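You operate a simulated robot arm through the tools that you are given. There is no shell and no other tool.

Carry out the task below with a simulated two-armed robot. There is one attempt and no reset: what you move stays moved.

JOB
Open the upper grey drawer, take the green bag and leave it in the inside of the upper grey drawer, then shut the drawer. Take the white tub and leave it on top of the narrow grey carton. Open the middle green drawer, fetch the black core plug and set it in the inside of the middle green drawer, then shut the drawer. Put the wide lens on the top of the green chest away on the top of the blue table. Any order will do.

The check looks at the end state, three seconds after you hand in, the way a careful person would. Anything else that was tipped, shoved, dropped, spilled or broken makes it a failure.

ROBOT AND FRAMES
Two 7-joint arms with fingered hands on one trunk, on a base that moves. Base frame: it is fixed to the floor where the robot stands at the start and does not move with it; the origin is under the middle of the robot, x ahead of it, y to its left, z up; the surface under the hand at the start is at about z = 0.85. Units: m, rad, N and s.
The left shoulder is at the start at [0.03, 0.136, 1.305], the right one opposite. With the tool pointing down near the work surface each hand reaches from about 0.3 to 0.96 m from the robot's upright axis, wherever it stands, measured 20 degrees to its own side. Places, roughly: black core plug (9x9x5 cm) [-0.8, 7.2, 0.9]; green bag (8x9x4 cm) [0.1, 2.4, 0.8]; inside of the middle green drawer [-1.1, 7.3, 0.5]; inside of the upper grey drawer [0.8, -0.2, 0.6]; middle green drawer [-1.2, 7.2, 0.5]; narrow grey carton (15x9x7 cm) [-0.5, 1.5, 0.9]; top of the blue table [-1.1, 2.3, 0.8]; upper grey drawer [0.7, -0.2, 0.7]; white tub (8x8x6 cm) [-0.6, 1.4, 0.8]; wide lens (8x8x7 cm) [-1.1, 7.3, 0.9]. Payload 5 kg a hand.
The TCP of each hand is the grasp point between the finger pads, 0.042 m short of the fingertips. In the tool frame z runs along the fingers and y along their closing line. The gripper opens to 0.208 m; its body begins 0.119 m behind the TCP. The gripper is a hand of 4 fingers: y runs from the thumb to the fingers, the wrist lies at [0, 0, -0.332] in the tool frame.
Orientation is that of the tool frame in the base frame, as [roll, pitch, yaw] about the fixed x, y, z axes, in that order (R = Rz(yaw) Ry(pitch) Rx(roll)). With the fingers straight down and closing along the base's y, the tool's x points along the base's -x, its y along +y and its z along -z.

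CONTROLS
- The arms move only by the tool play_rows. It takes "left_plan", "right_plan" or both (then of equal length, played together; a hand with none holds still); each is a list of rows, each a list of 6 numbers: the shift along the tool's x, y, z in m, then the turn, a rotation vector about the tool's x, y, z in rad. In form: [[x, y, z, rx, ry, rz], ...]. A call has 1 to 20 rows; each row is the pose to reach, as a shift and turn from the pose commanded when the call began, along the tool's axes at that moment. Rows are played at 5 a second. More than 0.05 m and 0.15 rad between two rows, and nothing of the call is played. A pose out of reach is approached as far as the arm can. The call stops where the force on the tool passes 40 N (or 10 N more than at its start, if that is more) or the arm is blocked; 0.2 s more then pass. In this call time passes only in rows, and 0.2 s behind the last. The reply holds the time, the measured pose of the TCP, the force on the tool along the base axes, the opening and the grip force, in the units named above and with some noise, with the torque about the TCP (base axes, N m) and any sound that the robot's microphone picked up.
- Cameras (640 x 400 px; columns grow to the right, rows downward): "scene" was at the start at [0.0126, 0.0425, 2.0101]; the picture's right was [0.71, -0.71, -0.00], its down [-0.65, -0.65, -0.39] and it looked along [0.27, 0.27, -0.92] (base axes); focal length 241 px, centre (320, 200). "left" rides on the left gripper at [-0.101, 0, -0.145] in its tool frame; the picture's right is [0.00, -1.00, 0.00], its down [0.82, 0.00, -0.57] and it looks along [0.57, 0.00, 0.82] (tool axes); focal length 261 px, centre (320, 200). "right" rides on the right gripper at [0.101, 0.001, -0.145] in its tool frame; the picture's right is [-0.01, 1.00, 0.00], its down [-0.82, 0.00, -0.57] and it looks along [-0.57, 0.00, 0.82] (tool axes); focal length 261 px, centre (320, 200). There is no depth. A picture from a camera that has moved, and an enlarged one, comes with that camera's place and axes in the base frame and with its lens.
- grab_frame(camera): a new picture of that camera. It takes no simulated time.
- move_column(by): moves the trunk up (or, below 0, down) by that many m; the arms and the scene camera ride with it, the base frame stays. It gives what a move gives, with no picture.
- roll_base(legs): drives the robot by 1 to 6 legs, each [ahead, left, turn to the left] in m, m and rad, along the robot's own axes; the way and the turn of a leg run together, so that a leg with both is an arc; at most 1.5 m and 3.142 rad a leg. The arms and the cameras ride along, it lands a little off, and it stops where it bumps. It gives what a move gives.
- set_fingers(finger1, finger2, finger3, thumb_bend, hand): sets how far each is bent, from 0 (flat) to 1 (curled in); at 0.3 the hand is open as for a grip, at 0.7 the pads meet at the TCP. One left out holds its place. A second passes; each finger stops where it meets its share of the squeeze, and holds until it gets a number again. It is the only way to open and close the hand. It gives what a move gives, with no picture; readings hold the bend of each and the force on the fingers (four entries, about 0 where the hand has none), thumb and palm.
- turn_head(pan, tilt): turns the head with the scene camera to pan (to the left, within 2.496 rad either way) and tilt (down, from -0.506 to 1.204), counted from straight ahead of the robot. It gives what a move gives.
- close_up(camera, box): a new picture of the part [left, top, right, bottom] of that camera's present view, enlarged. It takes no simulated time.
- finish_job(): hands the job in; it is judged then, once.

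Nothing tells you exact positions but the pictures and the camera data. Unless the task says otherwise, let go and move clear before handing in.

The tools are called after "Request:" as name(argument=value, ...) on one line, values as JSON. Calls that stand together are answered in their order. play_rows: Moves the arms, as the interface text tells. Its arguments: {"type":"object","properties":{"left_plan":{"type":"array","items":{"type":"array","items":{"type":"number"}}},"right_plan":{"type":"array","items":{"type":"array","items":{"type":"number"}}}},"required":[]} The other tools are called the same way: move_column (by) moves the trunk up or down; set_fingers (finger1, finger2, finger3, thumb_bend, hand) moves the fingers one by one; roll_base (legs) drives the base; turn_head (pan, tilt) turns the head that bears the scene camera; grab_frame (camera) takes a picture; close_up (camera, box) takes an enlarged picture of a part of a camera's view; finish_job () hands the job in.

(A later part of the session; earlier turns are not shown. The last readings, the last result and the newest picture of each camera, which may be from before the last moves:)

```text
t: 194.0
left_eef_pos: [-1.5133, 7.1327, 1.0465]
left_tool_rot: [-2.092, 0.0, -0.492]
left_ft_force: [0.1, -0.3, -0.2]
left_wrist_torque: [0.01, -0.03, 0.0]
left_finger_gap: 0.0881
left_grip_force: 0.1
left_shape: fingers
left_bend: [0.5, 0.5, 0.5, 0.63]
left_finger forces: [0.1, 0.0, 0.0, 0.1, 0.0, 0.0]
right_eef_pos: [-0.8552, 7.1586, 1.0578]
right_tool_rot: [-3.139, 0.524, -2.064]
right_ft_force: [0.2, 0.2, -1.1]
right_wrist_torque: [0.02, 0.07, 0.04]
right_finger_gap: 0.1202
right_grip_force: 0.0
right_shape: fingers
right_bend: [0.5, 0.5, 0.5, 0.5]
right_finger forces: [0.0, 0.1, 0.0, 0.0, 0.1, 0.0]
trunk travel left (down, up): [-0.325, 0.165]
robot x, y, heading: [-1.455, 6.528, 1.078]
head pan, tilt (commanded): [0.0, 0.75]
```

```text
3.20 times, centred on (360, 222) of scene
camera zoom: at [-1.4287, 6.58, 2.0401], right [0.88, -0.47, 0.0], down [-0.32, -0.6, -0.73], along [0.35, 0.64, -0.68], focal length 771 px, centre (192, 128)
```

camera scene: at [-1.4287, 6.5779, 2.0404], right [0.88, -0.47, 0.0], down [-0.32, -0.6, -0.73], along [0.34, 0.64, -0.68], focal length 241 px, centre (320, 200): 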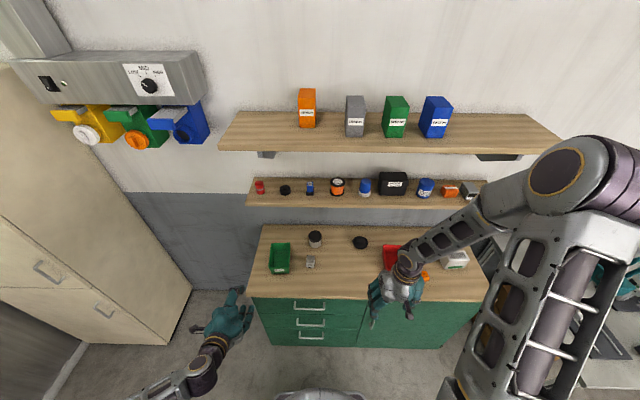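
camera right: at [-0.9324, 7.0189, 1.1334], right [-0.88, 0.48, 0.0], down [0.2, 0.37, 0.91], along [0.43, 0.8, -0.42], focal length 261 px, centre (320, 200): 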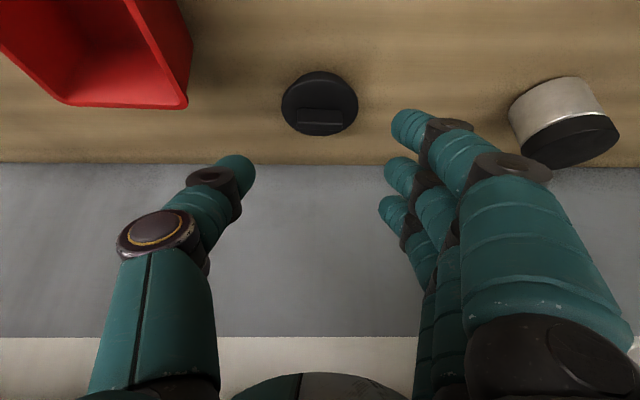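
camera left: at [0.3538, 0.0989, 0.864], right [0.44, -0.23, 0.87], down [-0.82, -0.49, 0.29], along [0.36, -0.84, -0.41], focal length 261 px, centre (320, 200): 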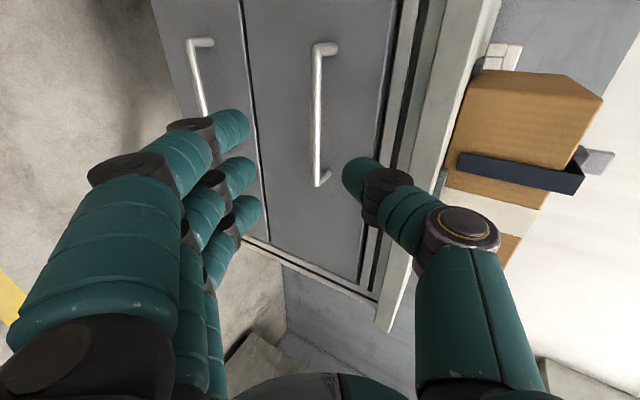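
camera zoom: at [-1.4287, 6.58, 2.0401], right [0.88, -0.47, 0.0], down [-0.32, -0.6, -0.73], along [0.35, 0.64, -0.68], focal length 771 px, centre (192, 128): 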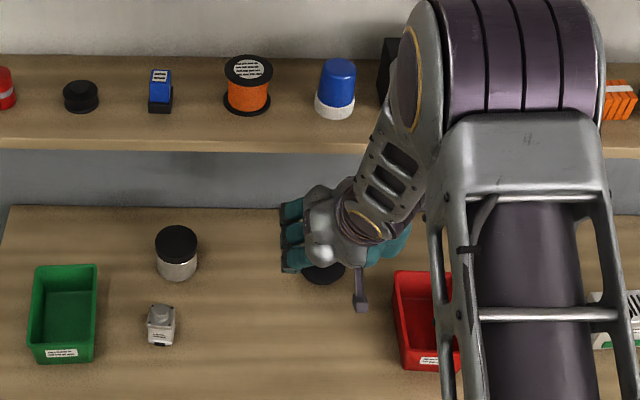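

The view shows the plug's disc with a bar knob on top. Gripping that knob with the fingertips suits the tilted hand, so I'll spread finger 1 out of the way, narrow the others and go closer.

Request:
set_fingers(hand="right", finger1=0.42, finger2=0.57, finger3=0.57, thumb_bend=0.57)

Request:
play_rows(right_plan=[[0.006, 0, 0.03, 0, 0, 0], [0.012, 0, 0.06, 0, 0, 0], [0.0188, 0, 0.085, 0, 0, 0]])

Request:
grab_frame(camera="right")

Request:
close_up(camera="scene", box=[320, 205, 400, 265])

```text
t: 195.0
left_eef_pos: [-1.5137, 7.1319, 1.0481]
left_tool_rot: [-2.091, 0.0, -0.491]
left_ft_force: [-0.7, 0.4, -0.1]
left_wrist_torque: [-0.01, 0.01, 0.04]
left_finger_gap: 0.0883
left_grip_force: 0.0
left_shape: fingers
left_bend: [0.5, 0.5, 0.5, 0.63]
left_finger forces: [0.0, 0.1, 0.0, 0.1, 0.0, 0.0]
right_eef_pos: [-0.8561, 7.1579, 1.0594]
right_tool_rot: [-3.141, 0.523, -2.064]
right_ft_force: [-0.5, -0.1, 0.6]
right_wrist_torque: [-0.01, 0.0, -0.04]
right_finger_gap: 0.1259
right_grip_force: 0.0
right_shape: fingers
right_bend: [0.42, 0.56, 0.56, 0.56]
right_finger forces: [0.1, 0.0, 0.0, 0.1, 0.1, 0.0]
trunk travel left (down, up): [-0.325, 0.165]
robot x, y, heading: [-1.4569, 6.529, 1.08]
head pan, tilt (commanded): [0.0, 0.75]
```

```text
t: 195.8
left_eef_pos: [-1.5141, 7.1306, 1.0478]
left_tool_rot: [-2.093, 0.0, -0.491]
left_ft_force: [0.0, -0.8, 0.0]
left_wrist_torque: [-0.02, 0.0, -0.03]
left_finger_gap: 0.0883
left_grip_force: 0.1
left_shape: fingers
left_bend: [0.5, 0.5, 0.5, 0.63]
left_finger forces: [0.0, 0.0, 0.0, 0.1, 0.1, 0.0]
right_eef_pos: [-0.8426, 7.1832, 0.9749]
right_tool_rot: [-3.14, 0.524, -2.061]
right_ft_force: [-0.7, 0.6, 1.0]
right_wrist_torque: [-0.14, 0.06, -0.02]
right_finger_gap: 0.1259
right_grip_force: 0.2
right_shape: fingers
right_bend: [0.42, 0.56, 0.56, 0.56]
right_finger forces: [0.0, 0.1, 0.0, 0.0, 0.1, 0.1]
trunk travel left (down, up): [-0.325, 0.165]
robot x, y, heading: [-1.4542, 6.5308, 1.083]
head pan, tilt (commanded): [0.0, 0.75]
```

```text
taken
camera right: at [-0.9203, 7.0416, 1.0497], right [-0.88, 0.48, 0.0], down [0.2, 0.37, 0.91], along [0.43, 0.8, -0.42], focal length 261 px, centre (320, 200)
```

right: 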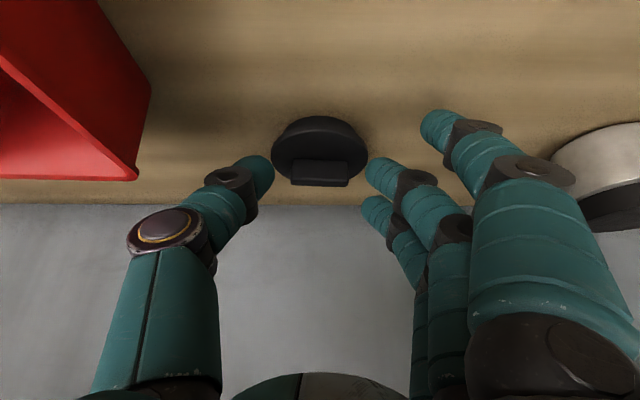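

```text
6.67 times, centred on (360, 235) of scene
camera zoom: at [-1.4281, 6.5793, 2.0401], right [0.88, -0.47, 0.0], down [-0.32, -0.6, -0.73], along [0.34, 0.64, -0.68], focal length 1606 px, centre (53, -33)
```

zoom: 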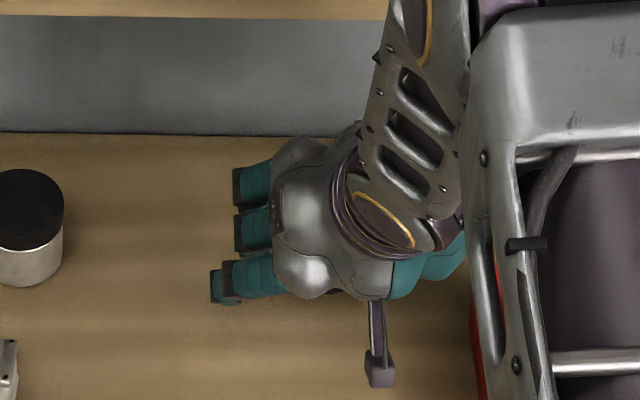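

The knob is about 5 cm wide, standing from z ≈ 0.926 to 0.950, so my fingertips are at the right height. I'll move 2 cm forward, slightly down, and pinch the knob.

Request:
play_rows(right_plan=[[-0.006, 0, 0.009, 0, 0, 0], [-0.012, 0, 0.017, 0, 0, 0]])

Request:
grab_frame(camera="right")

```text
t: 196.4
left_eef_pos: [-1.5146, 7.1316, 1.047]
left_tool_rot: [-2.091, -0.001, -0.49]
left_ft_force: [-0.3, -0.9, -0.4]
left_wrist_torque: [0.03, 0.0, -0.01]
left_finger_gap: 0.0881
left_grip_force: 0.0
left_shape: fingers
left_bend: [0.5, 0.5, 0.5, 0.63]
left_finger forces: [0.0, 0.0, 0.1, 0.0, 0.0, 0.1]
right_eef_pos: [-0.8344, 7.1966, 0.9668]
right_tool_rot: [-3.14, 0.522, -2.064]
right_ft_force: [0.4, 0.2, 0.6]
right_wrist_torque: [-0.04, 0.03, -0.01]
right_finger_gap: 0.1262
right_grip_force: 0.0
right_shape: fingers
right_bend: [0.42, 0.56, 0.56, 0.56]
right_finger forces: [0.0, 0.0, 0.0, 0.1, 0.0, 0.1]
trunk travel left (down, up): [-0.325, 0.165]
robot x, y, heading: [-1.4523, 6.5325, 1.075]
head pan, tilt (commanded): [0.0, 0.75]
```

```text
taken
camera right: at [-0.9114, 7.0571, 1.0417], right [-0.88, 0.48, 0.0], down [0.2, 0.37, 0.91], along [0.43, 0.8, -0.42], focal length 261 px, centre (320, 200)
```

right: 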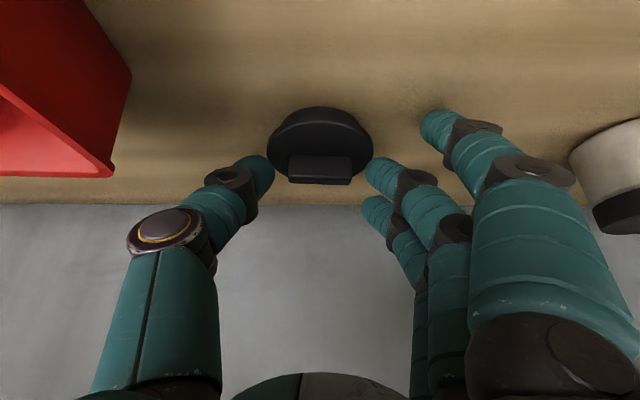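

The knob lies between thumb and middle finger. I'll close those fingers on it.

Request:
set_fingers(hand="right", finger1=0.42, finger2=0.72, finger3=0.72, thumb_bend=0.72)

Request:
grab_frame(camera="right")

```text
t: 197.4
left_eef_pos: [-1.5151, 7.1319, 1.0482]
left_tool_rot: [-2.09, -0.001, -0.493]
left_ft_force: [-0.6, 0.0, 0.6]
left_wrist_torque: [0.03, -0.01, 0.02]
left_finger_gap: 0.0883
left_grip_force: 0.0
left_shape: fingers
left_bend: [0.5, 0.5, 0.5, 0.63]
left_finger forces: [0.1, 0.1, 0.1, 0.1, 0.0, 0.1]
right_eef_pos: [-0.8352, 7.1968, 0.9667]
right_tool_rot: [3.141, 0.522, -2.063]
right_ft_force: [-0.1, 0.5, 3.9]
right_wrist_torque: [0.17, 0.11, -0.02]
right_finger_gap: 0.1007
right_grip_force: 13.5
right_shape: fingers
right_bend: [0.42, 0.54, 0.72, 0.68]
right_finger forces: [0.0, 12.7, 0.1, 0.0, 14.6, 0.0]
trunk travel left (down, up): [-0.325, 0.165]
robot x, y, heading: [-1.4571, 6.53, 1.081]
head pan, tilt (commanded): [0.0, 0.75]
```

```text
taken
camera right: at [-0.9118, 7.0571, 1.0419], right [-0.88, 0.48, 0.0], down [0.2, 0.37, 0.91], along [0.43, 0.8, -0.42], focal length 261 px, centre (320, 200)
```

right: 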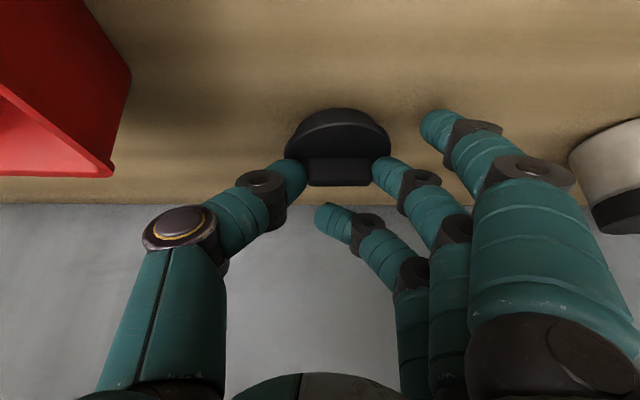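

Thumb and middle finger hold the knob at about 13 N. I'll lift 3 cm and back out from under the shelf.

Request:
play_rows(right_plan=[[-0.005, 0, -0.0087, 0, 0, 0], [-0.01, 0, -0.0173, 0, 0, 0], [-0.015, 0, -0.026, 0, 0, 0]])

Request:
grab_frame(camera="right")

```text
t: 198.2
left_eef_pos: [-1.5145, 7.1307, 1.0475]
left_tool_rot: [-2.09, -0.001, -0.492]
left_ft_force: [0.2, 0.1, 0.3]
left_wrist_torque: [0.06, 0.0, 0.0]
left_finger_gap: 0.0881
left_grip_force: 0.0
left_shape: fingers
left_bend: [0.5, 0.5, 0.5, 0.63]
left_finger forces: [0.0, 0.0, 0.1, 0.0, 0.1, 0.1]
right_eef_pos: [-0.835, 7.1976, 0.9966]
right_tool_rot: [-3.141, 0.524, -2.064]
right_ft_force: [0.0, 0.3, -0.3]
right_wrist_torque: [0.02, 0.0, 0.0]
right_finger_gap: 0.1007
right_grip_force: 14.2
right_shape: fingers
right_bend: [0.42, 0.54, 0.72, 0.68]
right_finger forces: [0.0, 12.8, 0.1, 0.0, 14.1, 0.1]
trunk travel left (down, up): [-0.325, 0.165]
robot x, y, heading: [-1.454, 6.5282, 1.08]
head pan, tilt (commanded): [0.0, 0.75]
```

```text
taken
camera right: at [-0.9119, 7.057, 1.0722], right [-0.88, 0.48, 0.0], down [0.2, 0.37, 0.91], along [0.43, 0.8, -0.42], focal length 261 px, centre (320, 200)
```

right: 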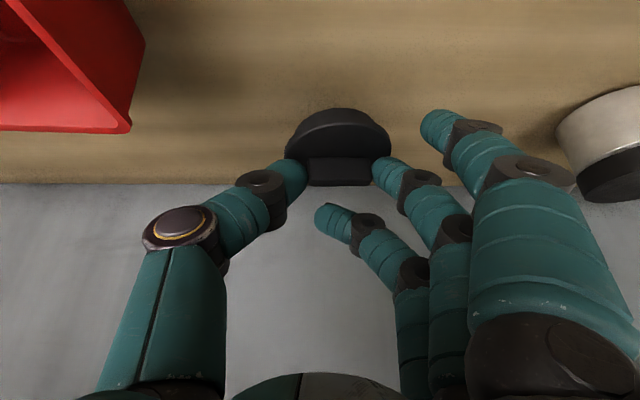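

The plug lifts with the hand. I'll carry it back to the free area at the front of the chest top, where I can set it down and regrip it from straight above.

Request:
play_rows(right_plan=[[0.0346, 0.01, -0.02, 0, 0, 0], [0.0693, 0.02, -0.04, 0, 0, 0], [0.1039, 0.03, -0.06, 0, 0, 0], [0.1385, 0.04, -0.08, 0, 0, 0], [0.1645, 0.05, -0.0951, 0, 0, 0]])

Request:
grab_frame(camera="right")

Request:
close_up(camera="scene", box=[260, 190, 440, 310])

```text
t: 199.4
left_eef_pos: [-1.5146, 7.1318, 1.0464]
left_tool_rot: [-2.091, -0.002, -0.492]
left_ft_force: [0.0, 0.3, -0.2]
left_wrist_torque: [0.03, -0.02, 0.01]
left_finger_gap: 0.0883
left_grip_force: 0.0
left_shape: fingers
left_bend: [0.5, 0.5, 0.5, 0.63]
left_finger forces: [0.0, 0.0, 0.0, 0.1, 0.1, 0.0]
right_eef_pos: [-0.9703, 7.0534, 0.9984]
right_tool_rot: [-3.139, 0.525, -2.062]
right_ft_force: [-0.4, 0.4, 0.3]
right_wrist_torque: [-0.06, 0.0, 0.02]
right_finger_gap: 0.1004
right_grip_force: 12.8
right_shape: fingers
right_bend: [0.42, 0.54, 0.72, 0.68]
right_finger forces: [0.1, 12.4, 0.0, 0.1, 13.0, 0.1]
trunk travel left (down, up): [-0.325, 0.165]
robot x, y, heading: [-1.4541, 6.5311, 1.08]
head pan, tilt (commanded): [0.0, 0.75]
```

```text
taken
camera right: at [-1.0465, 6.913, 1.0722], right [-0.88, 0.48, 0.0], down [0.2, 0.37, 0.91], along [0.43, 0.8, -0.42], focal length 261 px, centre (320, 200)
```

right: 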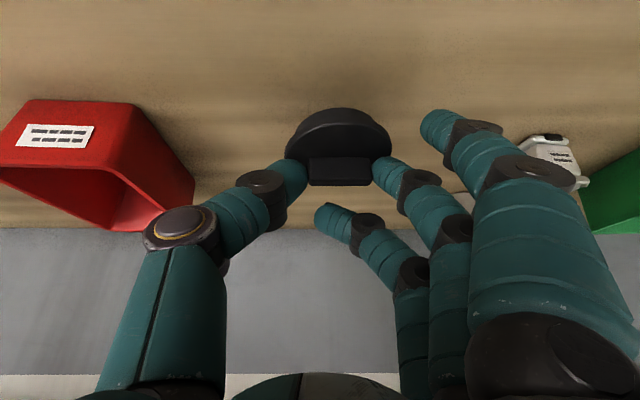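

```text
3.33 times, centred on (350, 250) of scene
camera zoom: at [-1.4298, 6.578, 2.0402], right [0.88, -0.47, 0.0], down [-0.32, -0.6, -0.73], along [0.35, 0.64, -0.68], focal length 803 px, centre (220, 33)
```

zoom: 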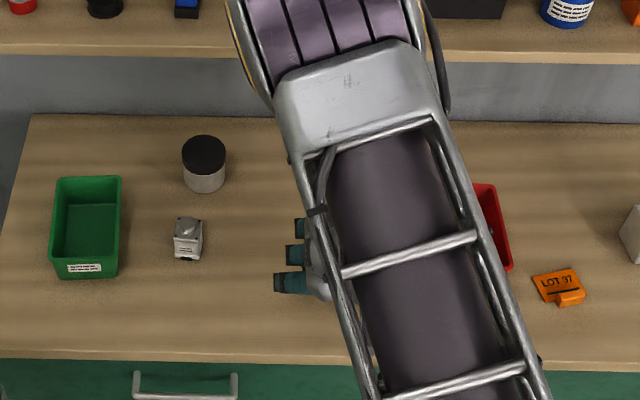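

The plug is over the free front area. I'll lower it onto the chest top.

Request:
play_rows(right_plan=[[0.0075, 0, 0.013, 0, 0, 0], [0.0125, 0, 0.0217, 0, 0, 0], [0.0148, 0, 0.0256, 0, 0, 0]])

Request:
play_rows(right_plan=[[0.0008, 0, 0.0013, 0, 0, 0], [0.0015, 0, 0.0026, 0, 0, 0]])

```text
t: 200.2
left_eef_pos: [-1.5148, 7.1318, 1.0471]
left_tool_rot: [-2.093, 0.001, -0.493]
left_ft_force: [0.3, 0.1, 0.4]
left_wrist_torque: [0.02, 0.0, 0.02]
left_finger_gap: 0.0883
left_grip_force: 0.1
left_shape: fingers
left_bend: [0.5, 0.5, 0.5, 0.63]
left_finger forces: [0.0, 0.0, 0.1, 0.0, 0.0, 0.1]
right_eef_pos: [-0.9679, 7.054, 0.9674]
right_tool_rot: [3.14, 0.523, -2.061]
right_ft_force: [-0.3, -0.4, -0.4]
right_wrist_torque: [-0.01, 0.0, 0.0]
right_finger_gap: 0.1007
right_grip_force: 12.9
right_shape: fingers
right_bend: [0.42, 0.54, 0.72, 0.68]
right_finger forces: [0.0, 12.5, 0.0, 0.0, 13.0, 0.0]
trunk travel left (down, up): [-0.325, 0.165]
robot x, y, heading: [-1.4565, 6.5321, 1.078]
head pan, tilt (commanded): [0.0, 0.75]
```

```text
t: 200.8
left_eef_pos: [-1.5138, 7.1303, 1.0473]
left_tool_rot: [-2.092, 0.001, -0.493]
left_ft_force: [0.6, -1.4, -0.4]
left_wrist_torque: [-0.02, 0.0, -0.03]
left_finger_gap: 0.0884
left_grip_force: 0.1
left_shape: fingers
left_bend: [0.5, 0.5, 0.5, 0.63]
left_finger forces: [0.0, 0.0, 0.0, 0.0, 0.1, 0.1]
right_eef_pos: [-0.9679, 7.0538, 0.9667]
right_tool_rot: [-3.141, 0.528, -2.064]
right_ft_force: [-0.2, -1.8, 13.0]
right_wrist_torque: [0.46, 0.44, 0.02]
right_finger_gap: 0.1004
right_grip_force: 16.7
right_shape: fingers
right_bend: [0.42, 0.54, 0.72, 0.68]
right_finger forces: [0.1, 19.4, 0.1, 0.0, 13.8, 0.0]
trunk travel left (down, up): [-0.325, 0.165]
robot x, y, heading: [-1.457, 6.5311, 1.08]
head pan, tilt (commanded): [0.0, 0.75]
```

It's resting on the chest top. I'll release it, rise, and turn the hand to point straight down above the plug.

Request:
set_fingers(hand="right", finger1=0.45, finger2=0.45, finger3=0.45, thumb_bend=0.5)

Request:
play_rows(right_plan=[[-0.01, 0, -0.0173, 0, 0, 0], [-0.025, 0, -0.0433, 0, 0, 0], [-0.033, 0.004, -0.05, 0, 0.1, 0], [-0.04, 0.008, -0.056, 0, 0.2, 0], [-0.046, 0.011, -0.062, 0, 0.3, 0], [-0.053, 0.014, -0.068, 0, 0.42, 0], [-0.0597, 0.0165, -0.074, 0, 0.5236, 0]])

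Request:
grab_frame(camera="right")

```text
t: 201.8
left_eef_pos: [-1.5145, 7.1302, 1.0475]
left_tool_rot: [-2.091, 0.002, -0.492]
left_ft_force: [0.3, 0.1, 0.5]
left_wrist_torque: [0.01, 0.01, 0.0]
left_finger_gap: 0.0883
left_grip_force: 0.0
left_shape: fingers
left_bend: [0.5, 0.5, 0.5, 0.63]
left_finger forces: [0.0, 0.0, 0.0, 0.0, 0.0, 0.0]
right_eef_pos: [-0.9684, 7.0549, 0.9656]
right_tool_rot: [-3.141, 0.526, -2.063]
right_ft_force: [0.4, 2.6, 17.6]
right_wrist_torque: [0.78, 1.46, -0.32]
right_finger_gap: 0.1383
right_grip_force: 8.8
right_shape: fingers
right_bend: [0.43, 0.45, 0.45, 0.5]
right_finger forces: [18.4, 0.1, 0.0, 0.0, 0.0, 0.0]
trunk travel left (down, up): [-0.325, 0.165]
robot x, y, heading: [-1.4546, 6.5296, 1.074]
head pan, tilt (commanded): [0.0, 0.75]
```

```text
t: 203.4
left_eef_pos: [-1.5147, 7.1321, 1.0468]
left_tool_rot: [-2.091, 0.0, -0.491]
left_ft_force: [-0.9, -0.3, -0.1]
left_wrist_torque: [-0.01, -0.05, -0.01]
left_finger_gap: 0.0881
left_grip_force: 0.1
left_shape: fingers
left_bend: [0.5, 0.5, 0.5, 0.63]
left_finger forces: [0.0, 0.0, 0.0, 0.0, 0.1, 0.0]
right_eef_pos: [-0.9752, 7.0742, 1.0587]
right_tool_rot: [-3.141, -0.003, -2.063]
right_ft_force: [0.1, -0.4, -0.7]
right_wrist_torque: [0.0, -0.02, 0.0]
right_finger_gap: 0.1337
right_grip_force: 0.0
right_shape: fingers
right_bend: [0.45, 0.45, 0.45, 0.5]
right_finger forces: [0.1, 0.0, 0.0, 0.0, 0.1, 0.1]
trunk travel left (down, up): [-0.325, 0.165]
robot x, y, heading: [-1.4573, 6.5304, 1.083]
head pan, tilt (commanded): [0.0, 0.75]
```

```text
taken
camera right: at [-1.0242, 6.9862, 1.2031], right [-0.88, 0.48, 0.0], down [0.39, 0.72, 0.57], along [0.27, 0.5, -0.82], focal length 261 px, centre (320, 200)
```

right: 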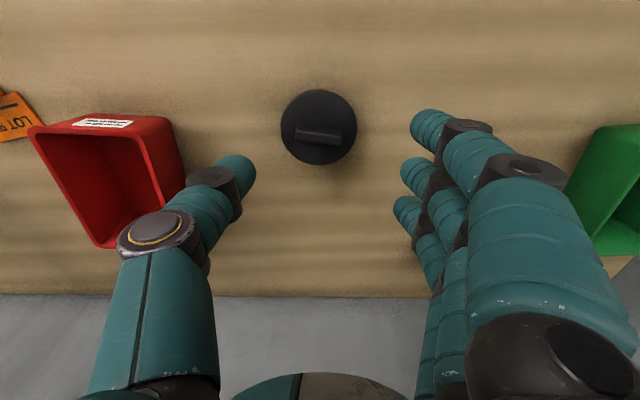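

The hand is centred straight above the plug. I'll descend and grip the disc by its rim.

Request:
set_fingers(hand="right", finger1=0.5, finger2=0.5, finger3=0.5, thumb_bend=0.5)

Request:
play_rows(right_plan=[[0.002, 0, 0.035, 0, 0, 0], [0.004, 0, 0.07, 0, 0, 0], [0.004, 0, 0.095, 0, 0, 0], [0.004, 0, 0.105, 0, 0, 0]])

Request:
grab_frame(camera="right")

```text
t: 204.4
left_eef_pos: [-1.5142, 7.1326, 1.047]
left_tool_rot: [-2.092, 0.0, -0.493]
left_ft_force: [-0.3, -0.1, 0.7]
left_wrist_torque: [0.01, -0.01, -0.03]
left_finger_gap: 0.0885
left_grip_force: 0.0
left_shape: fingers
left_bend: [0.5, 0.5, 0.5, 0.63]
left_finger forces: [0.1, 0.1, 0.0, 0.0, 0.0, 0.0]
right_eef_pos: [-0.9754, 7.0755, 1.059]
right_tool_rot: [3.141, 0.0, -2.064]
right_ft_force: [0.3, -0.5, 0.0]
right_wrist_torque: [-0.03, -0.01, 0.02]
right_finger_gap: 0.1206
right_grip_force: 0.0
right_shape: fingers
right_bend: [0.5, 0.5, 0.5, 0.5]
right_finger forces: [0.0, 0.1, 0.0, 0.0, 0.1, 0.0]
trunk travel left (down, up): [-0.325, 0.165]
robot x, y, heading: [-1.4564, 6.5273, 1.081]
head pan, tilt (commanded): [0.0, 0.75]
```

```text
t: 205.4
left_eef_pos: [-1.5144, 7.1307, 1.0473]
left_tool_rot: [-2.09, -0.002, -0.493]
left_ft_force: [-0.1, 0.5, 0.0]
left_wrist_torque: [0.05, -0.03, 0.01]
left_finger_gap: 0.0885
left_grip_force: 0.0
left_shape: fingers
left_bend: [0.5, 0.5, 0.5, 0.63]
left_finger forces: [0.0, 0.0, 0.0, 0.0, 0.0, 0.0]
right_eef_pos: [-0.9779, 7.0711, 0.9537]
right_tool_rot: [3.14, 0.0, -2.063]
right_ft_force: [-0.1, -0.2, 0.0]
right_wrist_torque: [-0.02, 0.02, -0.03]
right_finger_gap: 0.1208
right_grip_force: 0.1
right_shape: fingers
right_bend: [0.5, 0.5, 0.5, 0.5]
right_finger forces: [0.0, 0.0, 0.1, 0.1, 0.1, 0.0]
trunk travel left (down, up): [-0.325, 0.165]
robot x, y, heading: [-1.4556, 6.5301, 1.08]
head pan, tilt (commanded): [0.0, 0.75]
```

```text
taken
camera right: at [-1.0266, 6.9825, 1.0986], right [-0.88, 0.48, 0.0], down [0.39, 0.72, 0.57], along [0.27, 0.5, -0.82], focal length 261 px, centre (320, 200)
```

right: 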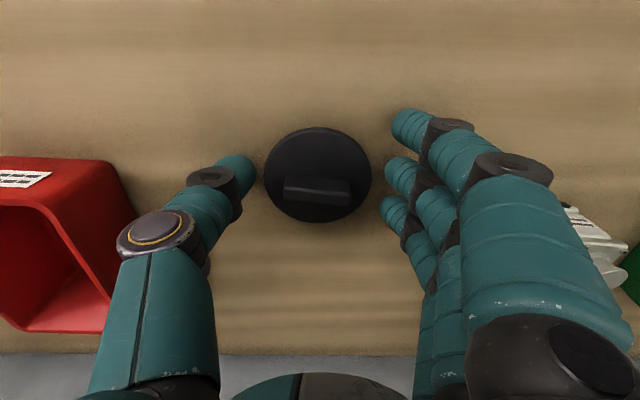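

The disc is centred between the fingers. I'll go 8 mm lower and close.

Request:
play_rows(right_plan=[[0, -0.001, 0.004, 0, 0, 0], [0, -0.001, 0.008, 0, 0, 0]])

Request:
set_fingers(hand="right", finger1=0.68, finger2=0.68, finger3=0.68, thumb_bend=0.68)

Request:
grab_frame(camera="right")

```text
t: 205.9
left_eef_pos: [-1.5149, 7.1302, 1.0483]
left_tool_rot: [-2.091, 0.0, -0.491]
left_ft_force: [-0.3, 0.1, -0.3]
left_wrist_torque: [-0.01, 0.04, 0.02]
left_finger_gap: 0.0879
left_grip_force: 0.0
left_shape: fingers
left_bend: [0.5, 0.5, 0.5, 0.63]
left_finger forces: [0.0, 0.0, 0.0, 0.1, 0.1, 0.0]
right_eef_pos: [-0.9773, 7.0732, 0.9534]
right_tool_rot: [3.141, 0.003, -2.064]
right_ft_force: [-4.8, -6.9, 28.6]
right_wrist_torque: [-1.07, -0.58, -0.18]
right_finger_gap: 0.121
right_grip_force: 14.3
right_shape: fingers
right_bend: [0.5, 0.5, 0.5, 0.5]
right_finger forces: [6.2, 1.0, 0.1, 0.0, 21.7, 0.1]
trunk travel left (down, up): [-0.325, 0.165]
robot x, y, heading: [-1.4542, 6.5289, 1.078]
head pan, tilt (commanded): [0.0, 0.75]
stopped in row 2 (right hand): the force on the tool passed its limit at 48 N (the readings are from after the stop); the commanded pose is now the measured one
```

```text
t: 206.9
left_eef_pos: [-1.5147, 7.1316, 1.048]
left_tool_rot: [-2.092, -0.001, -0.493]
left_ft_force: [-1.1, -0.1, -1.1]
left_wrist_torque: [0.01, 0.0, 0.0]
left_finger_gap: 0.0882
left_grip_force: 0.0
left_shape: fingers
left_bend: [0.5, 0.5, 0.5, 0.63]
left_finger forces: [0.0, 0.0, 0.0, 0.1, 0.1, 0.0]
right_eef_pos: [-0.9764, 7.0739, 0.9505]
right_tool_rot: [3.141, 0.004, -2.063]
right_ft_force: [3.1, 5.5, 17.2]
right_wrist_torque: [0.12, -0.3, -0.05]
right_finger_gap: 0.0812
right_grip_force: 36.3
right_shape: fingers
right_bend: [0.62, 0.53, 0.6, 0.6]
right_finger forces: [9.0, 18.1, 10.3, 0.0, 35.7, 0.0]
trunk travel left (down, up): [-0.325, 0.165]
robot x, y, heading: [-1.457, 6.5316, 1.081]
head pan, tilt (commanded): [0.0, 0.75]
```

```text
taken
camera right: at [-1.0259, 6.984, 1.0953], right [-0.88, 0.48, 0.0], down [0.39, 0.72, 0.58], along [0.27, 0.51, -0.82], focal length 261 px, centre (320, 200)
```

right: 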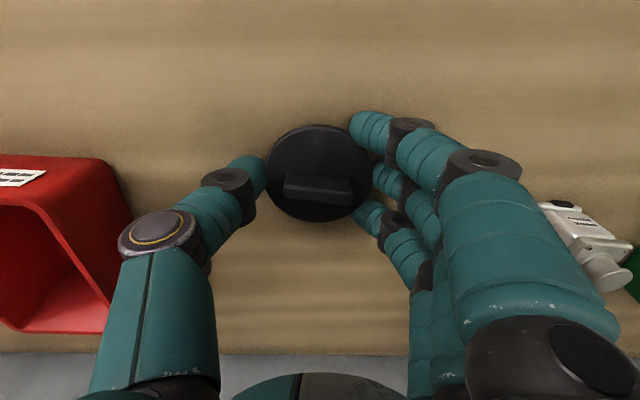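

The thumb touched the wood first, which puts the chest top near z ≈ 0.909, and the disc is now held on all sides. I'll lift and check.

Request:
play_rows(right_plan=[[0, 0, -0.01, 0, 0, 0], [0, 0, -0.03, 0, 0, 0], [0, 0, -0.06, 0, 0, 0], [0, 0, -0.09, 0, 0, 0]])

Request:
grab_frame(camera="right")

```text
t: 207.9
left_eef_pos: [-1.5164, 7.1306, 1.0483]
left_tool_rot: [-2.092, 0.001, -0.491]
left_ft_force: [-0.9, -0.7, -1.1]
left_wrist_torque: [0.02, 0.0, 0.01]
left_finger_gap: 0.0885
left_grip_force: 0.1
left_shape: fingers
left_bend: [0.5, 0.5, 0.5, 0.63]
left_finger forces: [0.0, 0.0, 0.1, 0.0, 0.0, 0.0]
right_eef_pos: [-0.9775, 7.0716, 1.041]
right_tool_rot: [-3.14, 0.004, -2.062]
right_ft_force: [-0.3, -0.7, -0.2]
right_wrist_torque: [0.09, -0.07, 0.02]
right_finger_gap: 0.0807
right_grip_force: 29.3
right_shape: fingers
right_bend: [0.62, 0.53, 0.6, 0.6]
right_finger forces: [9.4, 10.2, 10.3, 0.0, 28.8, 0.0]
trunk travel left (down, up): [-0.325, 0.165]
robot x, y, heading: [-1.4535, 6.5296, 1.08]
head pan, tilt (commanded): [0.0, 0.75]
```

```text
taken
camera right: at [-1.0275, 6.9823, 1.1857], right [-0.88, 0.48, 0.0], down [0.39, 0.72, 0.57], along [0.27, 0.51, -0.82], focal length 261 px, centre (320, 200)
```

right: 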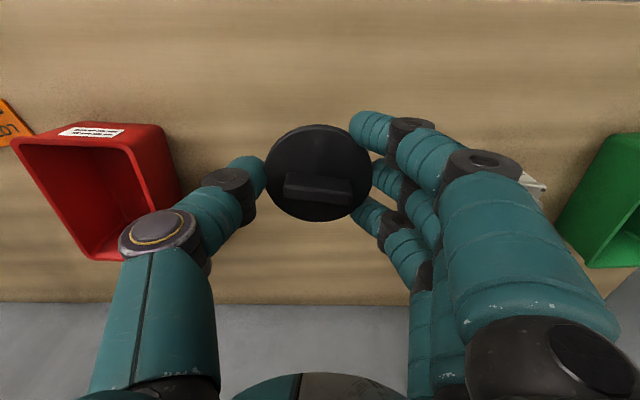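

The plug is securely held. I'll back the base off to get room for opening the middle drawer, then look at the handles.

Request:
roll_base(legs=[[-0.34, 0, 0]])

Request:
move_column(by=-0.25)

Request:
turn_head(pan=0.0, tilt=0.9)

Request:
grab_frame(camera="scene")

Request:
close_up(camera="scene", box=[220, 130, 380, 230])

Request:
grab_frame(camera="left")

```text
t: 210.2
left_eef_pos: [-1.6752, 6.8319, 1.0466]
left_tool_rot: [-2.092, 0.0, -0.49]
left_ft_force: [-0.5, 0.1, 0.1]
left_wrist_torque: [0.03, 0.02, -0.04]
left_finger_gap: 0.0883
left_grip_force: 0.3
left_shape: fingers
left_bend: [0.5, 0.5, 0.5, 0.63]
left_finger forces: [0.0, 0.1, 0.0, 0.1, 0.0, 0.0]
right_eef_pos: [-1.1376, 6.7735, 1.0408]
right_tool_rot: [-3.141, 0.006, -2.061]
right_ft_force: [-0.5, -0.5, 0.2]
right_wrist_torque: [0.08, -0.01, -0.01]
right_finger_gap: 0.0813
right_grip_force: 29.9
right_shape: fingers
right_bend: [0.62, 0.53, 0.6, 0.6]
right_finger forces: [9.4, 10.1, 10.4, 0.1, 28.8, 0.1]
trunk travel left (down, up): [-0.325, 0.165]
robot x, y, heading: [-1.613, 6.2295, 1.08]
head pan, tilt (commanded): [0.0, 0.75]
```

```text
t: 212.7
left_eef_pos: [-1.6748, 6.8322, 0.7981]
left_tool_rot: [-2.092, 0.001, -0.491]
left_ft_force: [0.6, 0.5, -0.2]
left_wrist_torque: [0.01, 0.02, 0.0]
left_finger_gap: 0.0885
left_grip_force: 0.1
left_shape: fingers
left_bend: [0.5, 0.5, 0.5, 0.63]
left_finger forces: [0.0, 0.0, 0.0, 0.0, 0.1, 0.0]
right_eef_pos: [-1.1368, 6.7756, 0.7905]
right_tool_rot: [-3.14, 0.006, -2.063]
right_ft_force: [0.5, 0.6, -0.3]
right_wrist_torque: [0.05, -0.01, 0.0]
right_finger_gap: 0.0811
right_grip_force: 29.2
right_shape: fingers
right_bend: [0.62, 0.53, 0.6, 0.6]
right_finger forces: [9.4, 10.1, 10.5, 0.2, 28.9, 0.0]
trunk travel left (down, up): [-0.075, 0.415]
robot x, y, heading: [-1.6145, 6.2316, 1.079]
head pan, tilt (commanded): [0.0, 0.75]
```

```text
t: 213.4
left_eef_pos: [-1.6739, 6.8334, 0.7967]
left_tool_rot: [-2.093, -0.003, -0.491]
left_ft_force: [0.3, -0.3, 0.7]
left_wrist_torque: [0.02, 0.0, -0.01]
left_finger_gap: 0.0878
left_grip_force: 0.0
left_shape: fingers
left_bend: [0.5, 0.5, 0.5, 0.63]
left_finger forces: [0.0, 0.0, 0.0, 0.1, 0.1, 0.0]
right_eef_pos: [-1.1369, 6.7755, 0.7901]
right_tool_rot: [3.141, 0.004, -2.061]
right_ft_force: [-0.7, 0.2, 0.2]
right_wrist_torque: [-0.01, 0.01, -0.04]
right_finger_gap: 0.081
right_grip_force: 29.1
right_shape: fingers
right_bend: [0.62, 0.53, 0.6, 0.6]
right_finger forces: [9.4, 10.2, 10.6, 0.1, 28.8, 0.0]
trunk travel left (down, up): [-0.075, 0.415]
robot x, y, heading: [-1.6132, 6.2308, 1.078]
head pan, tilt (commanded): [0.0, 0.901]
```

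```text
taken
camera scene: at [-1.5916, 6.2733, 1.7783], right [0.88, -0.47, 0.0], down [-0.37, -0.69, -0.62], along [0.29, 0.55, -0.78], focal length 241 px, centre (320, 200)
```

scene: 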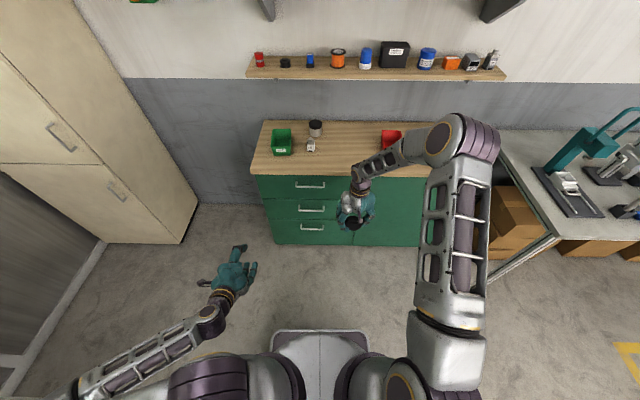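

```text
4.00 times, centred on (300, 180) of scene
camera zoom: at [-1.5916, 6.2733, 1.7783], right [0.88, -0.47, 0.0], down [-0.37, -0.69, -0.62], along [0.29, 0.55, -0.78], focal length 964 px, centre (400, 280)
```

zoom: 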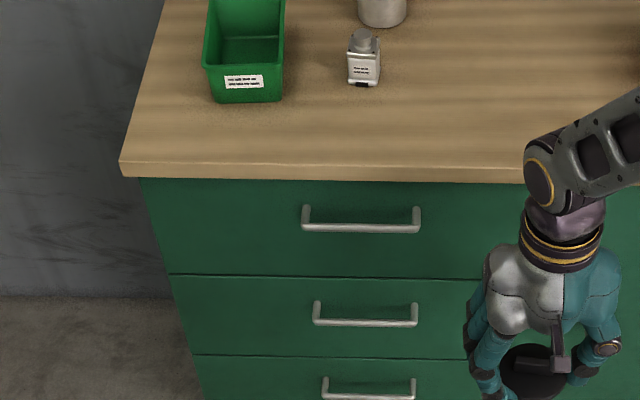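

```text
taken
camera left: at [-1.8219, 6.7698, 0.8693], right [0.23, 0.44, 0.87], down [0.49, -0.82, 0.29], along [0.84, 0.36, -0.41], focal length 261 px, centre (320, 200)
```

left: 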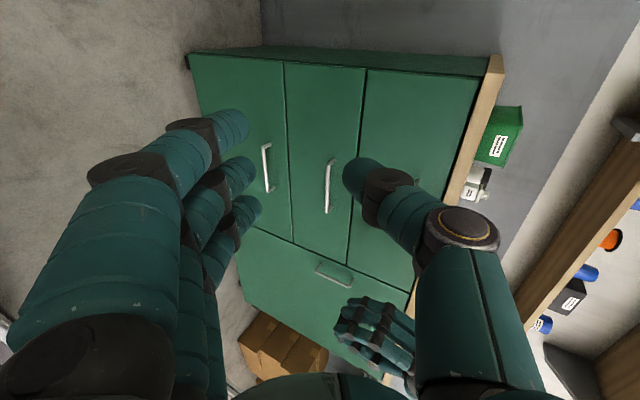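

The middle handle is at about u-depth 0.90 m ahead, slightly left, z ≈ 0.60. I'll move the plug hand aside and bring the left hand up in front of the middle handle.

Request:
set_fingers(hand="left", finger1=0.55, finger2=0.55, finger3=0.55, thumb_bend=0.64)

Request:
play_rows(left_plan=[[0.0229, -0.0021, 0.01, 0, 0, 0], [0.0458, -0.0042, 0.03, 0, 0, 0], [0.0688, -0.0063, 0.055, 0, 0, 0], [0.0917, -0.0083, 0.08, 0, 0, 0], [0.1146, -0.0104, 0.105, 0, 0, 0], [0.1375, -0.0125, 0.135, 0, 0, 0], [0.1604, -0.0146, 0.165, 0, 0, 0], [0.1833, -0.0167, 0.195, 0, 0, 0], [0.2063, -0.0188, 0.225, 0, 0, 0], [0.2292, -0.0208, 0.255, 0, 0, 0], [0.2521, -0.0229, 0.285, 0, 0, 0], [0.275, -0.025, 0.31, 0, 0, 0]], right_plan=[[0.01, -0.03, 0, 0, 0, 0], [0.02, -0.06, 0, 0, 0, 0], [0.03, -0.09, 0, 0, 0, 0], [0.04, -0.12, 0, 0, 0, 0], [0.05, -0.15, 0, 0, 0, 0], [0.06, -0.18, 0, 0, 0, 0], [0.07, -0.21, 0, 0, 0, 0], [0.08, -0.24, 0, 0, 0, 0], [0.09, -0.25, 0, 0, 0, 0], [0.1, -0.26, 0, 0, 0, 0], [0.1, -0.27, 0, 0, 0, 0], [0.1, -0.28, 0, 0, 0, 0]])

Request:
grab_frame(camera="left")

Request:
grab_frame(camera="scene")

```text
t: 214.4
left_eef_pos: [-1.674, 6.8335, 0.7962]
left_tool_rot: [-2.092, -0.001, -0.489]
left_ft_force: [0.2, 0.5, 0.4]
left_wrist_torque: [-0.02, -0.01, 0.02]
left_finger_gap: 0.0748
left_grip_force: 0.2
left_shape: fingers
left_bend: [0.55, 0.55, 0.55, 0.64]
left_finger forces: [0.0, 0.0, 0.0, 0.0, 0.0, 0.0]
right_eef_pos: [-1.1362, 6.7757, 0.7905]
right_tool_rot: [-3.141, 0.003, -2.063]
right_ft_force: [-0.3, -0.2, -0.8]
right_wrist_torque: [-0.04, 0.0, 0.0]
right_finger_gap: 0.0809
right_grip_force: 29.2
right_shape: fingers
right_bend: [0.62, 0.53, 0.6, 0.6]
right_finger forces: [9.4, 10.2, 10.5, 0.0, 28.7, 0.1]
trunk travel left (down, up): [-0.075, 0.415]
robot x, y, heading: [-1.6116, 6.2366, 1.084]
head pan, tilt (commanded): [0.0, 0.901]
```

```text
t: 217.0
left_eef_pos: [-1.3001, 6.9522, 0.6639]
left_tool_rot: [-2.092, -0.002, -0.489]
left_ft_force: [-0.1, 0.7, -0.7]
left_wrist_torque: [0.03, -0.02, -0.03]
left_finger_gap: 0.0747
left_grip_force: 0.2
left_shape: fingers
left_bend: [0.55, 0.55, 0.55, 0.64]
left_finger forces: [0.0, 0.0, 0.0, 0.0, 0.1, 0.0]
right_eef_pos: [-0.9363, 6.554, 0.79]
right_tool_rot: [3.141, 0.004, -2.059]
right_ft_force: [0.0, 1.1, -0.7]
right_wrist_torque: [-0.04, 0.05, 0.03]
right_finger_gap: 0.081
right_grip_force: 28.8
right_shape: fingers
right_bend: [0.62, 0.53, 0.6, 0.6]
right_finger forces: [9.5, 10.1, 10.6, 0.0, 28.4, 0.0]
trunk travel left (down, up): [-0.075, 0.415]
robot x, y, heading: [-1.6131, 6.2314, 1.082]
head pan, tilt (commanded): [0.0, 0.901]
```

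```text
taken
camera left: at [-1.4473, 6.8894, 0.7363], right [0.23, 0.44, 0.87], down [0.49, -0.82, 0.29], along [0.84, 0.36, -0.41], focal length 261 px, centre (320, 200)
```

left: 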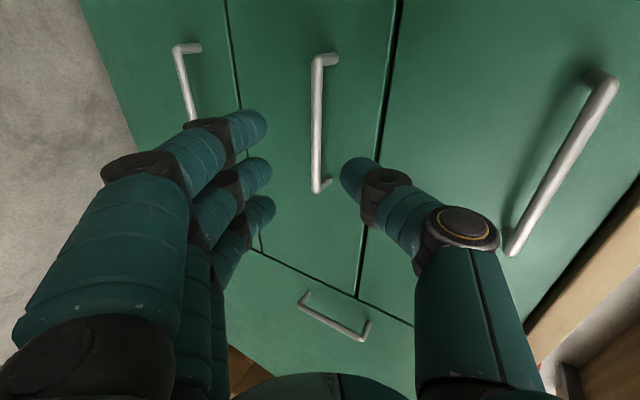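

```text
taken
camera scene: at [-1.5906, 6.2734, 1.7782], right [0.88, -0.47, 0.0], down [-0.37, -0.69, -0.62], along [0.29, 0.55, -0.78], focal length 241 px, centre (320, 200)
```

scene: 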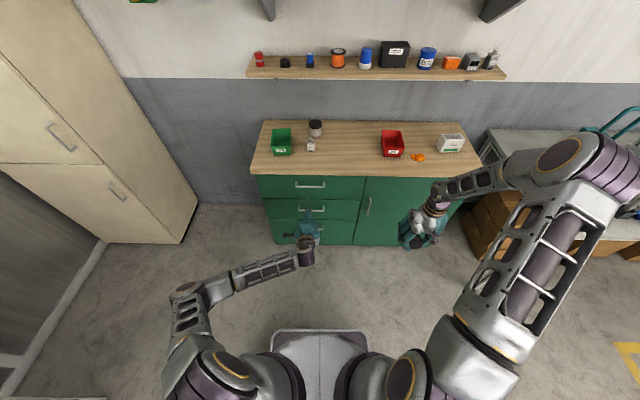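

The middle handle bar lies straight ahead between thumb and fingers, about 11 cm off. I'll advance most of that and check.

Request:
play_rows(left_plan=[[0, 0.001, 0.02, 0, 0, 0], [0, 0.001, 0.04, 0, 0, 0], [0, 0.001, 0.06, 0, 0, 0]])

Request:
grab_frame(camera="left")

```text
t: 217.8
left_eef_pos: [-1.2758, 6.9985, 0.6342]
left_tool_rot: [-2.092, 0.0, -0.489]
left_ft_force: [-0.1, 1.2, 0.1]
left_wrist_torque: [0.01, 0.0, 0.01]
left_finger_gap: 0.0746
left_grip_force: 0.2
left_shape: fingers
left_bend: [0.55, 0.55, 0.55, 0.64]
left_finger forces: [0.0, 0.1, 0.1, 0.0, 0.0, 0.1]
right_eef_pos: [-0.9371, 6.555, 0.7906]
right_tool_rot: [3.141, 0.002, -2.061]
right_ft_force: [-0.6, 0.6, -0.3]
right_wrist_torque: [-0.01, -0.02, -0.01]
right_finger_gap: 0.0806
right_grip_force: 29.7
right_shape: fingers
right_bend: [0.62, 0.53, 0.6, 0.6]
right_finger forces: [9.7, 10.0, 10.7, 0.0, 28.5, 0.0]
trunk travel left (down, up): [-0.075, 0.415]
robot x, y, heading: [-1.6166, 6.2331, 1.086]
head pan, tilt (commanded): [0.0, 0.901]
```

```text
taken
camera left: at [-1.4227, 6.9347, 0.7061], right [0.23, 0.44, 0.87], down [0.49, -0.82, 0.29], along [0.84, 0.36, -0.41], focal length 261 px, centre (320, 200)
```

left: 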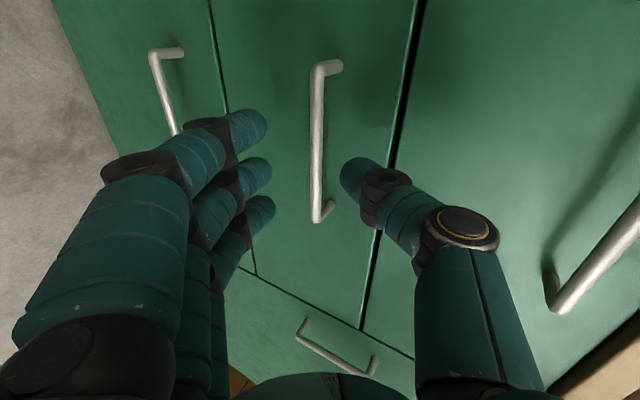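

This matches the earlier approach, about 6.5 cm from the bar. I'll advance 4 cm more and grip.

Request:
play_rows(left_plan=[[0, 0.001, 0.02, 0, 0, 0], [0, 0.002, 0.032, 0, 0, 0], [0, 0.003, 0.039, 0, 0, 0]])

Request:
grab_frame(camera="left")

```text
t: 218.6
left_eef_pos: [-1.2611, 7.0263, 0.6113]
left_tool_rot: [-2.091, 0.0, -0.491]
left_ft_force: [0.3, 0.5, 0.2]
left_wrist_torque: [-0.01, -0.01, 0.02]
left_finger_gap: 0.075
left_grip_force: 0.2
left_shape: fingers
left_bend: [0.55, 0.55, 0.55, 0.64]
left_finger forces: [0.0, 0.1, 0.1, 0.0, 0.0, 0.0]
right_eef_pos: [-0.9372, 6.5545, 0.7913]
right_tool_rot: [-3.141, 0.003, -2.061]
right_ft_force: [0.0, -0.2, 0.6]
right_wrist_torque: [0.0, -0.01, 0.02]
right_finger_gap: 0.0808
right_grip_force: 29.1
right_shape: fingers
right_bend: [0.62, 0.53, 0.6, 0.6]
right_finger forces: [9.6, 10.1, 10.7, 0.0, 28.6, 0.0]
trunk travel left (down, up): [-0.075, 0.415]
robot x, y, heading: [-1.6127, 6.2304, 1.077]
head pan, tilt (commanded): [0.0, 0.901]
```

```text
taken
camera left: at [-1.4076, 6.9628, 0.684], right [0.23, 0.44, 0.87], down [0.49, -0.82, 0.29], along [0.84, 0.36, -0.41], focal length 261 px, centre (320, 200)
```

left: 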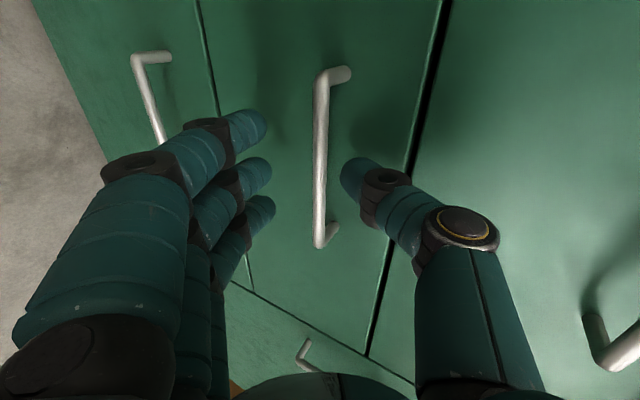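

The bar is in the same relative place as with the grey drawer. I'll close on it and pull gently.

Request:
set_fingers(hand="left", finger1=0.78, finger2=0.78, finger3=0.78, thumb_bend=0.72)

Request:
play_rows(left_plan=[[0, 0.005, -0.0087, 0, 0, 0], [0, 0.01, -0.0173, 0, 0, 0], [0, 0.015, -0.026, 0, 0, 0], [0, 0.02, -0.0346, 0, 0, 0]])

Request:
grab_frame(camera="left")

```text
t: 219.6
left_eef_pos: [-1.2606, 7.0264, 0.6119]
left_tool_rot: [-2.093, 0.0, -0.489]
left_ft_force: [-0.1, -0.7, -0.9]
left_wrist_torque: [0.01, -0.01, 0.0]
left_finger_gap: 0.0238
left_grip_force: 0.0
left_shape: fingers
left_bend: [0.78, 0.71, 0.78, 0.72]
left_finger forces: [0.1, 0.0, 0.1, 0.0, 0.0, 0.0]
right_eef_pos: [-0.9368, 6.5546, 0.7902]
right_tool_rot: [-3.141, 0.004, -2.06]
right_ft_force: [-0.6, -0.6, -0.3]
right_wrist_torque: [-0.01, -0.04, 0.0]
right_finger_gap: 0.0809
right_grip_force: 29.4
right_shape: fingers
right_bend: [0.62, 0.53, 0.6, 0.6]
right_finger forces: [9.6, 10.2, 10.7, 0.0, 28.5, 0.0]
trunk travel left (down, up): [-0.075, 0.415]
robot x, y, heading: [-1.6148, 6.2312, 1.082]
head pan, tilt (commanded): [0.0, 0.901]
```

```text
t: 220.6
left_eef_pos: [-1.2793, 6.9906, 0.6117]
left_tool_rot: [-2.091, 0.001, -0.491]
left_ft_force: [-0.2, 0.0, 0.0]
left_wrist_torque: [-0.03, -0.02, 0.0]
left_finger_gap: 0.024
left_grip_force: 0.0
left_shape: fingers
left_bend: [0.78, 0.71, 0.78, 0.72]
left_finger forces: [0.1, 0.0, 0.1, 0.0, 0.1, 0.1]
right_eef_pos: [-0.9366, 6.5554, 0.7898]
right_tool_rot: [3.14, 0.003, -2.06]
right_ft_force: [-0.3, 1.4, -0.5]
right_wrist_torque: [0.0, -0.01, -0.02]
right_finger_gap: 0.0808
right_grip_force: 29.6
right_shape: fingers
right_bend: [0.62, 0.53, 0.6, 0.6]
right_finger forces: [9.6, 10.2, 10.7, 0.0, 28.5, 0.0]
trunk travel left (down, up): [-0.075, 0.415]
robot x, y, heading: [-1.6137, 6.2321, 1.079]
head pan, tilt (commanded): [0.0, 0.901]
```

```text
taken
camera left: at [-1.4265, 6.9273, 0.6839], right [0.23, 0.44, 0.87], down [0.49, -0.82, 0.29], along [0.84, 0.36, -0.41], focal length 261 px, centre (320, 200)
```

left: 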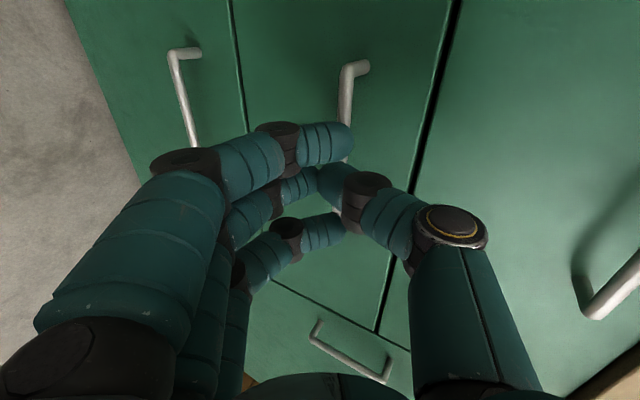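

The fingers closed just short of the bar. I'll reopen, go back and advance about 1.6 cm further this time.

Request:
set_fingers(hand="left", finger1=0.55, finger2=0.55, finger3=0.55, thumb_bend=0.64)

Request:
play_rows(left_plan=[[0, -0.02, 0.0, 0, 0, 0], [0, -0.02, 0.02, 0, 0, 0], [0, -0.02, 0.0346, 0, 0, 0], [0, -0.02, 0.044, 0, 0, 0], [0, -0.02, 0.05, 0, 0, 0]])

Request:
grab_frame(camera="left")

```text
t: 221.6
left_eef_pos: [-1.2797, 6.9906, 0.6118]
left_tool_rot: [-2.093, -0.001, -0.49]
left_ft_force: [0.5, 0.0, -0.2]
left_wrist_torque: [0.0, 0.02, 0.0]
left_finger_gap: 0.073
left_grip_force: 0.1
left_shape: fingers
left_bend: [0.55, 0.55, 0.55, 0.64]
left_finger forces: [0.0, 0.0, 0.0, 0.1, 0.1, 0.0]
right_eef_pos: [-0.9377, 6.556, 0.7908]
right_tool_rot: [3.141, 0.004, -2.06]
right_ft_force: [0.0, -0.1, 0.5]
right_wrist_torque: [0.03, -0.03, -0.01]
right_finger_gap: 0.0808
right_grip_force: 29.4
right_shape: fingers
right_bend: [0.62, 0.53, 0.6, 0.6]
right_finger forces: [9.6, 10.1, 10.6, 0.0, 28.4, 0.0]
trunk travel left (down, up): [-0.075, 0.415]
robot x, y, heading: [-1.6165, 6.2321, 1.08]
head pan, tilt (commanded): [0.0, 0.901]
```

```text
t: 222.8
left_eef_pos: [-1.2533, 7.038, 0.6047]
left_tool_rot: [-2.093, 0.001, -0.49]
left_ft_force: [-1.3, 0.9, 0.0]
left_wrist_torque: [0.04, -0.02, 0.01]
left_finger_gap: 0.0736
left_grip_force: 0.0
left_shape: fingers
left_bend: [0.55, 0.55, 0.55, 0.64]
left_finger forces: [0.1, 0.0, 0.0, 0.1, 0.0, 0.0]
right_eef_pos: [-0.9371, 6.5545, 0.7909]
right_tool_rot: [3.141, 0.002, -2.062]
right_ft_force: [-0.6, 1.1, -1.1]
right_wrist_torque: [-0.02, -0.02, -0.02]
right_finger_gap: 0.0807
right_grip_force: 29.7
right_shape: fingers
right_bend: [0.62, 0.53, 0.6, 0.6]
right_finger forces: [9.5, 10.1, 10.7, 0.2, 28.5, 0.0]
trunk travel left (down, up): [-0.075, 0.415]
robot x, y, heading: [-1.6129, 6.2344, 1.076]
head pan, tilt (commanded): [0.0, 0.901]
```

```text
taken
camera left: at [-1.4008, 6.9743, 0.6764], right [0.23, 0.44, 0.87], down [0.49, -0.82, 0.29], along [0.84, 0.36, -0.41], focal length 261 px, centre (320, 200)
```

left: 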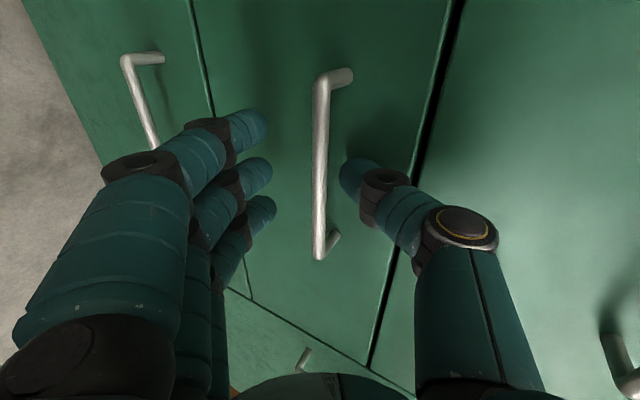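

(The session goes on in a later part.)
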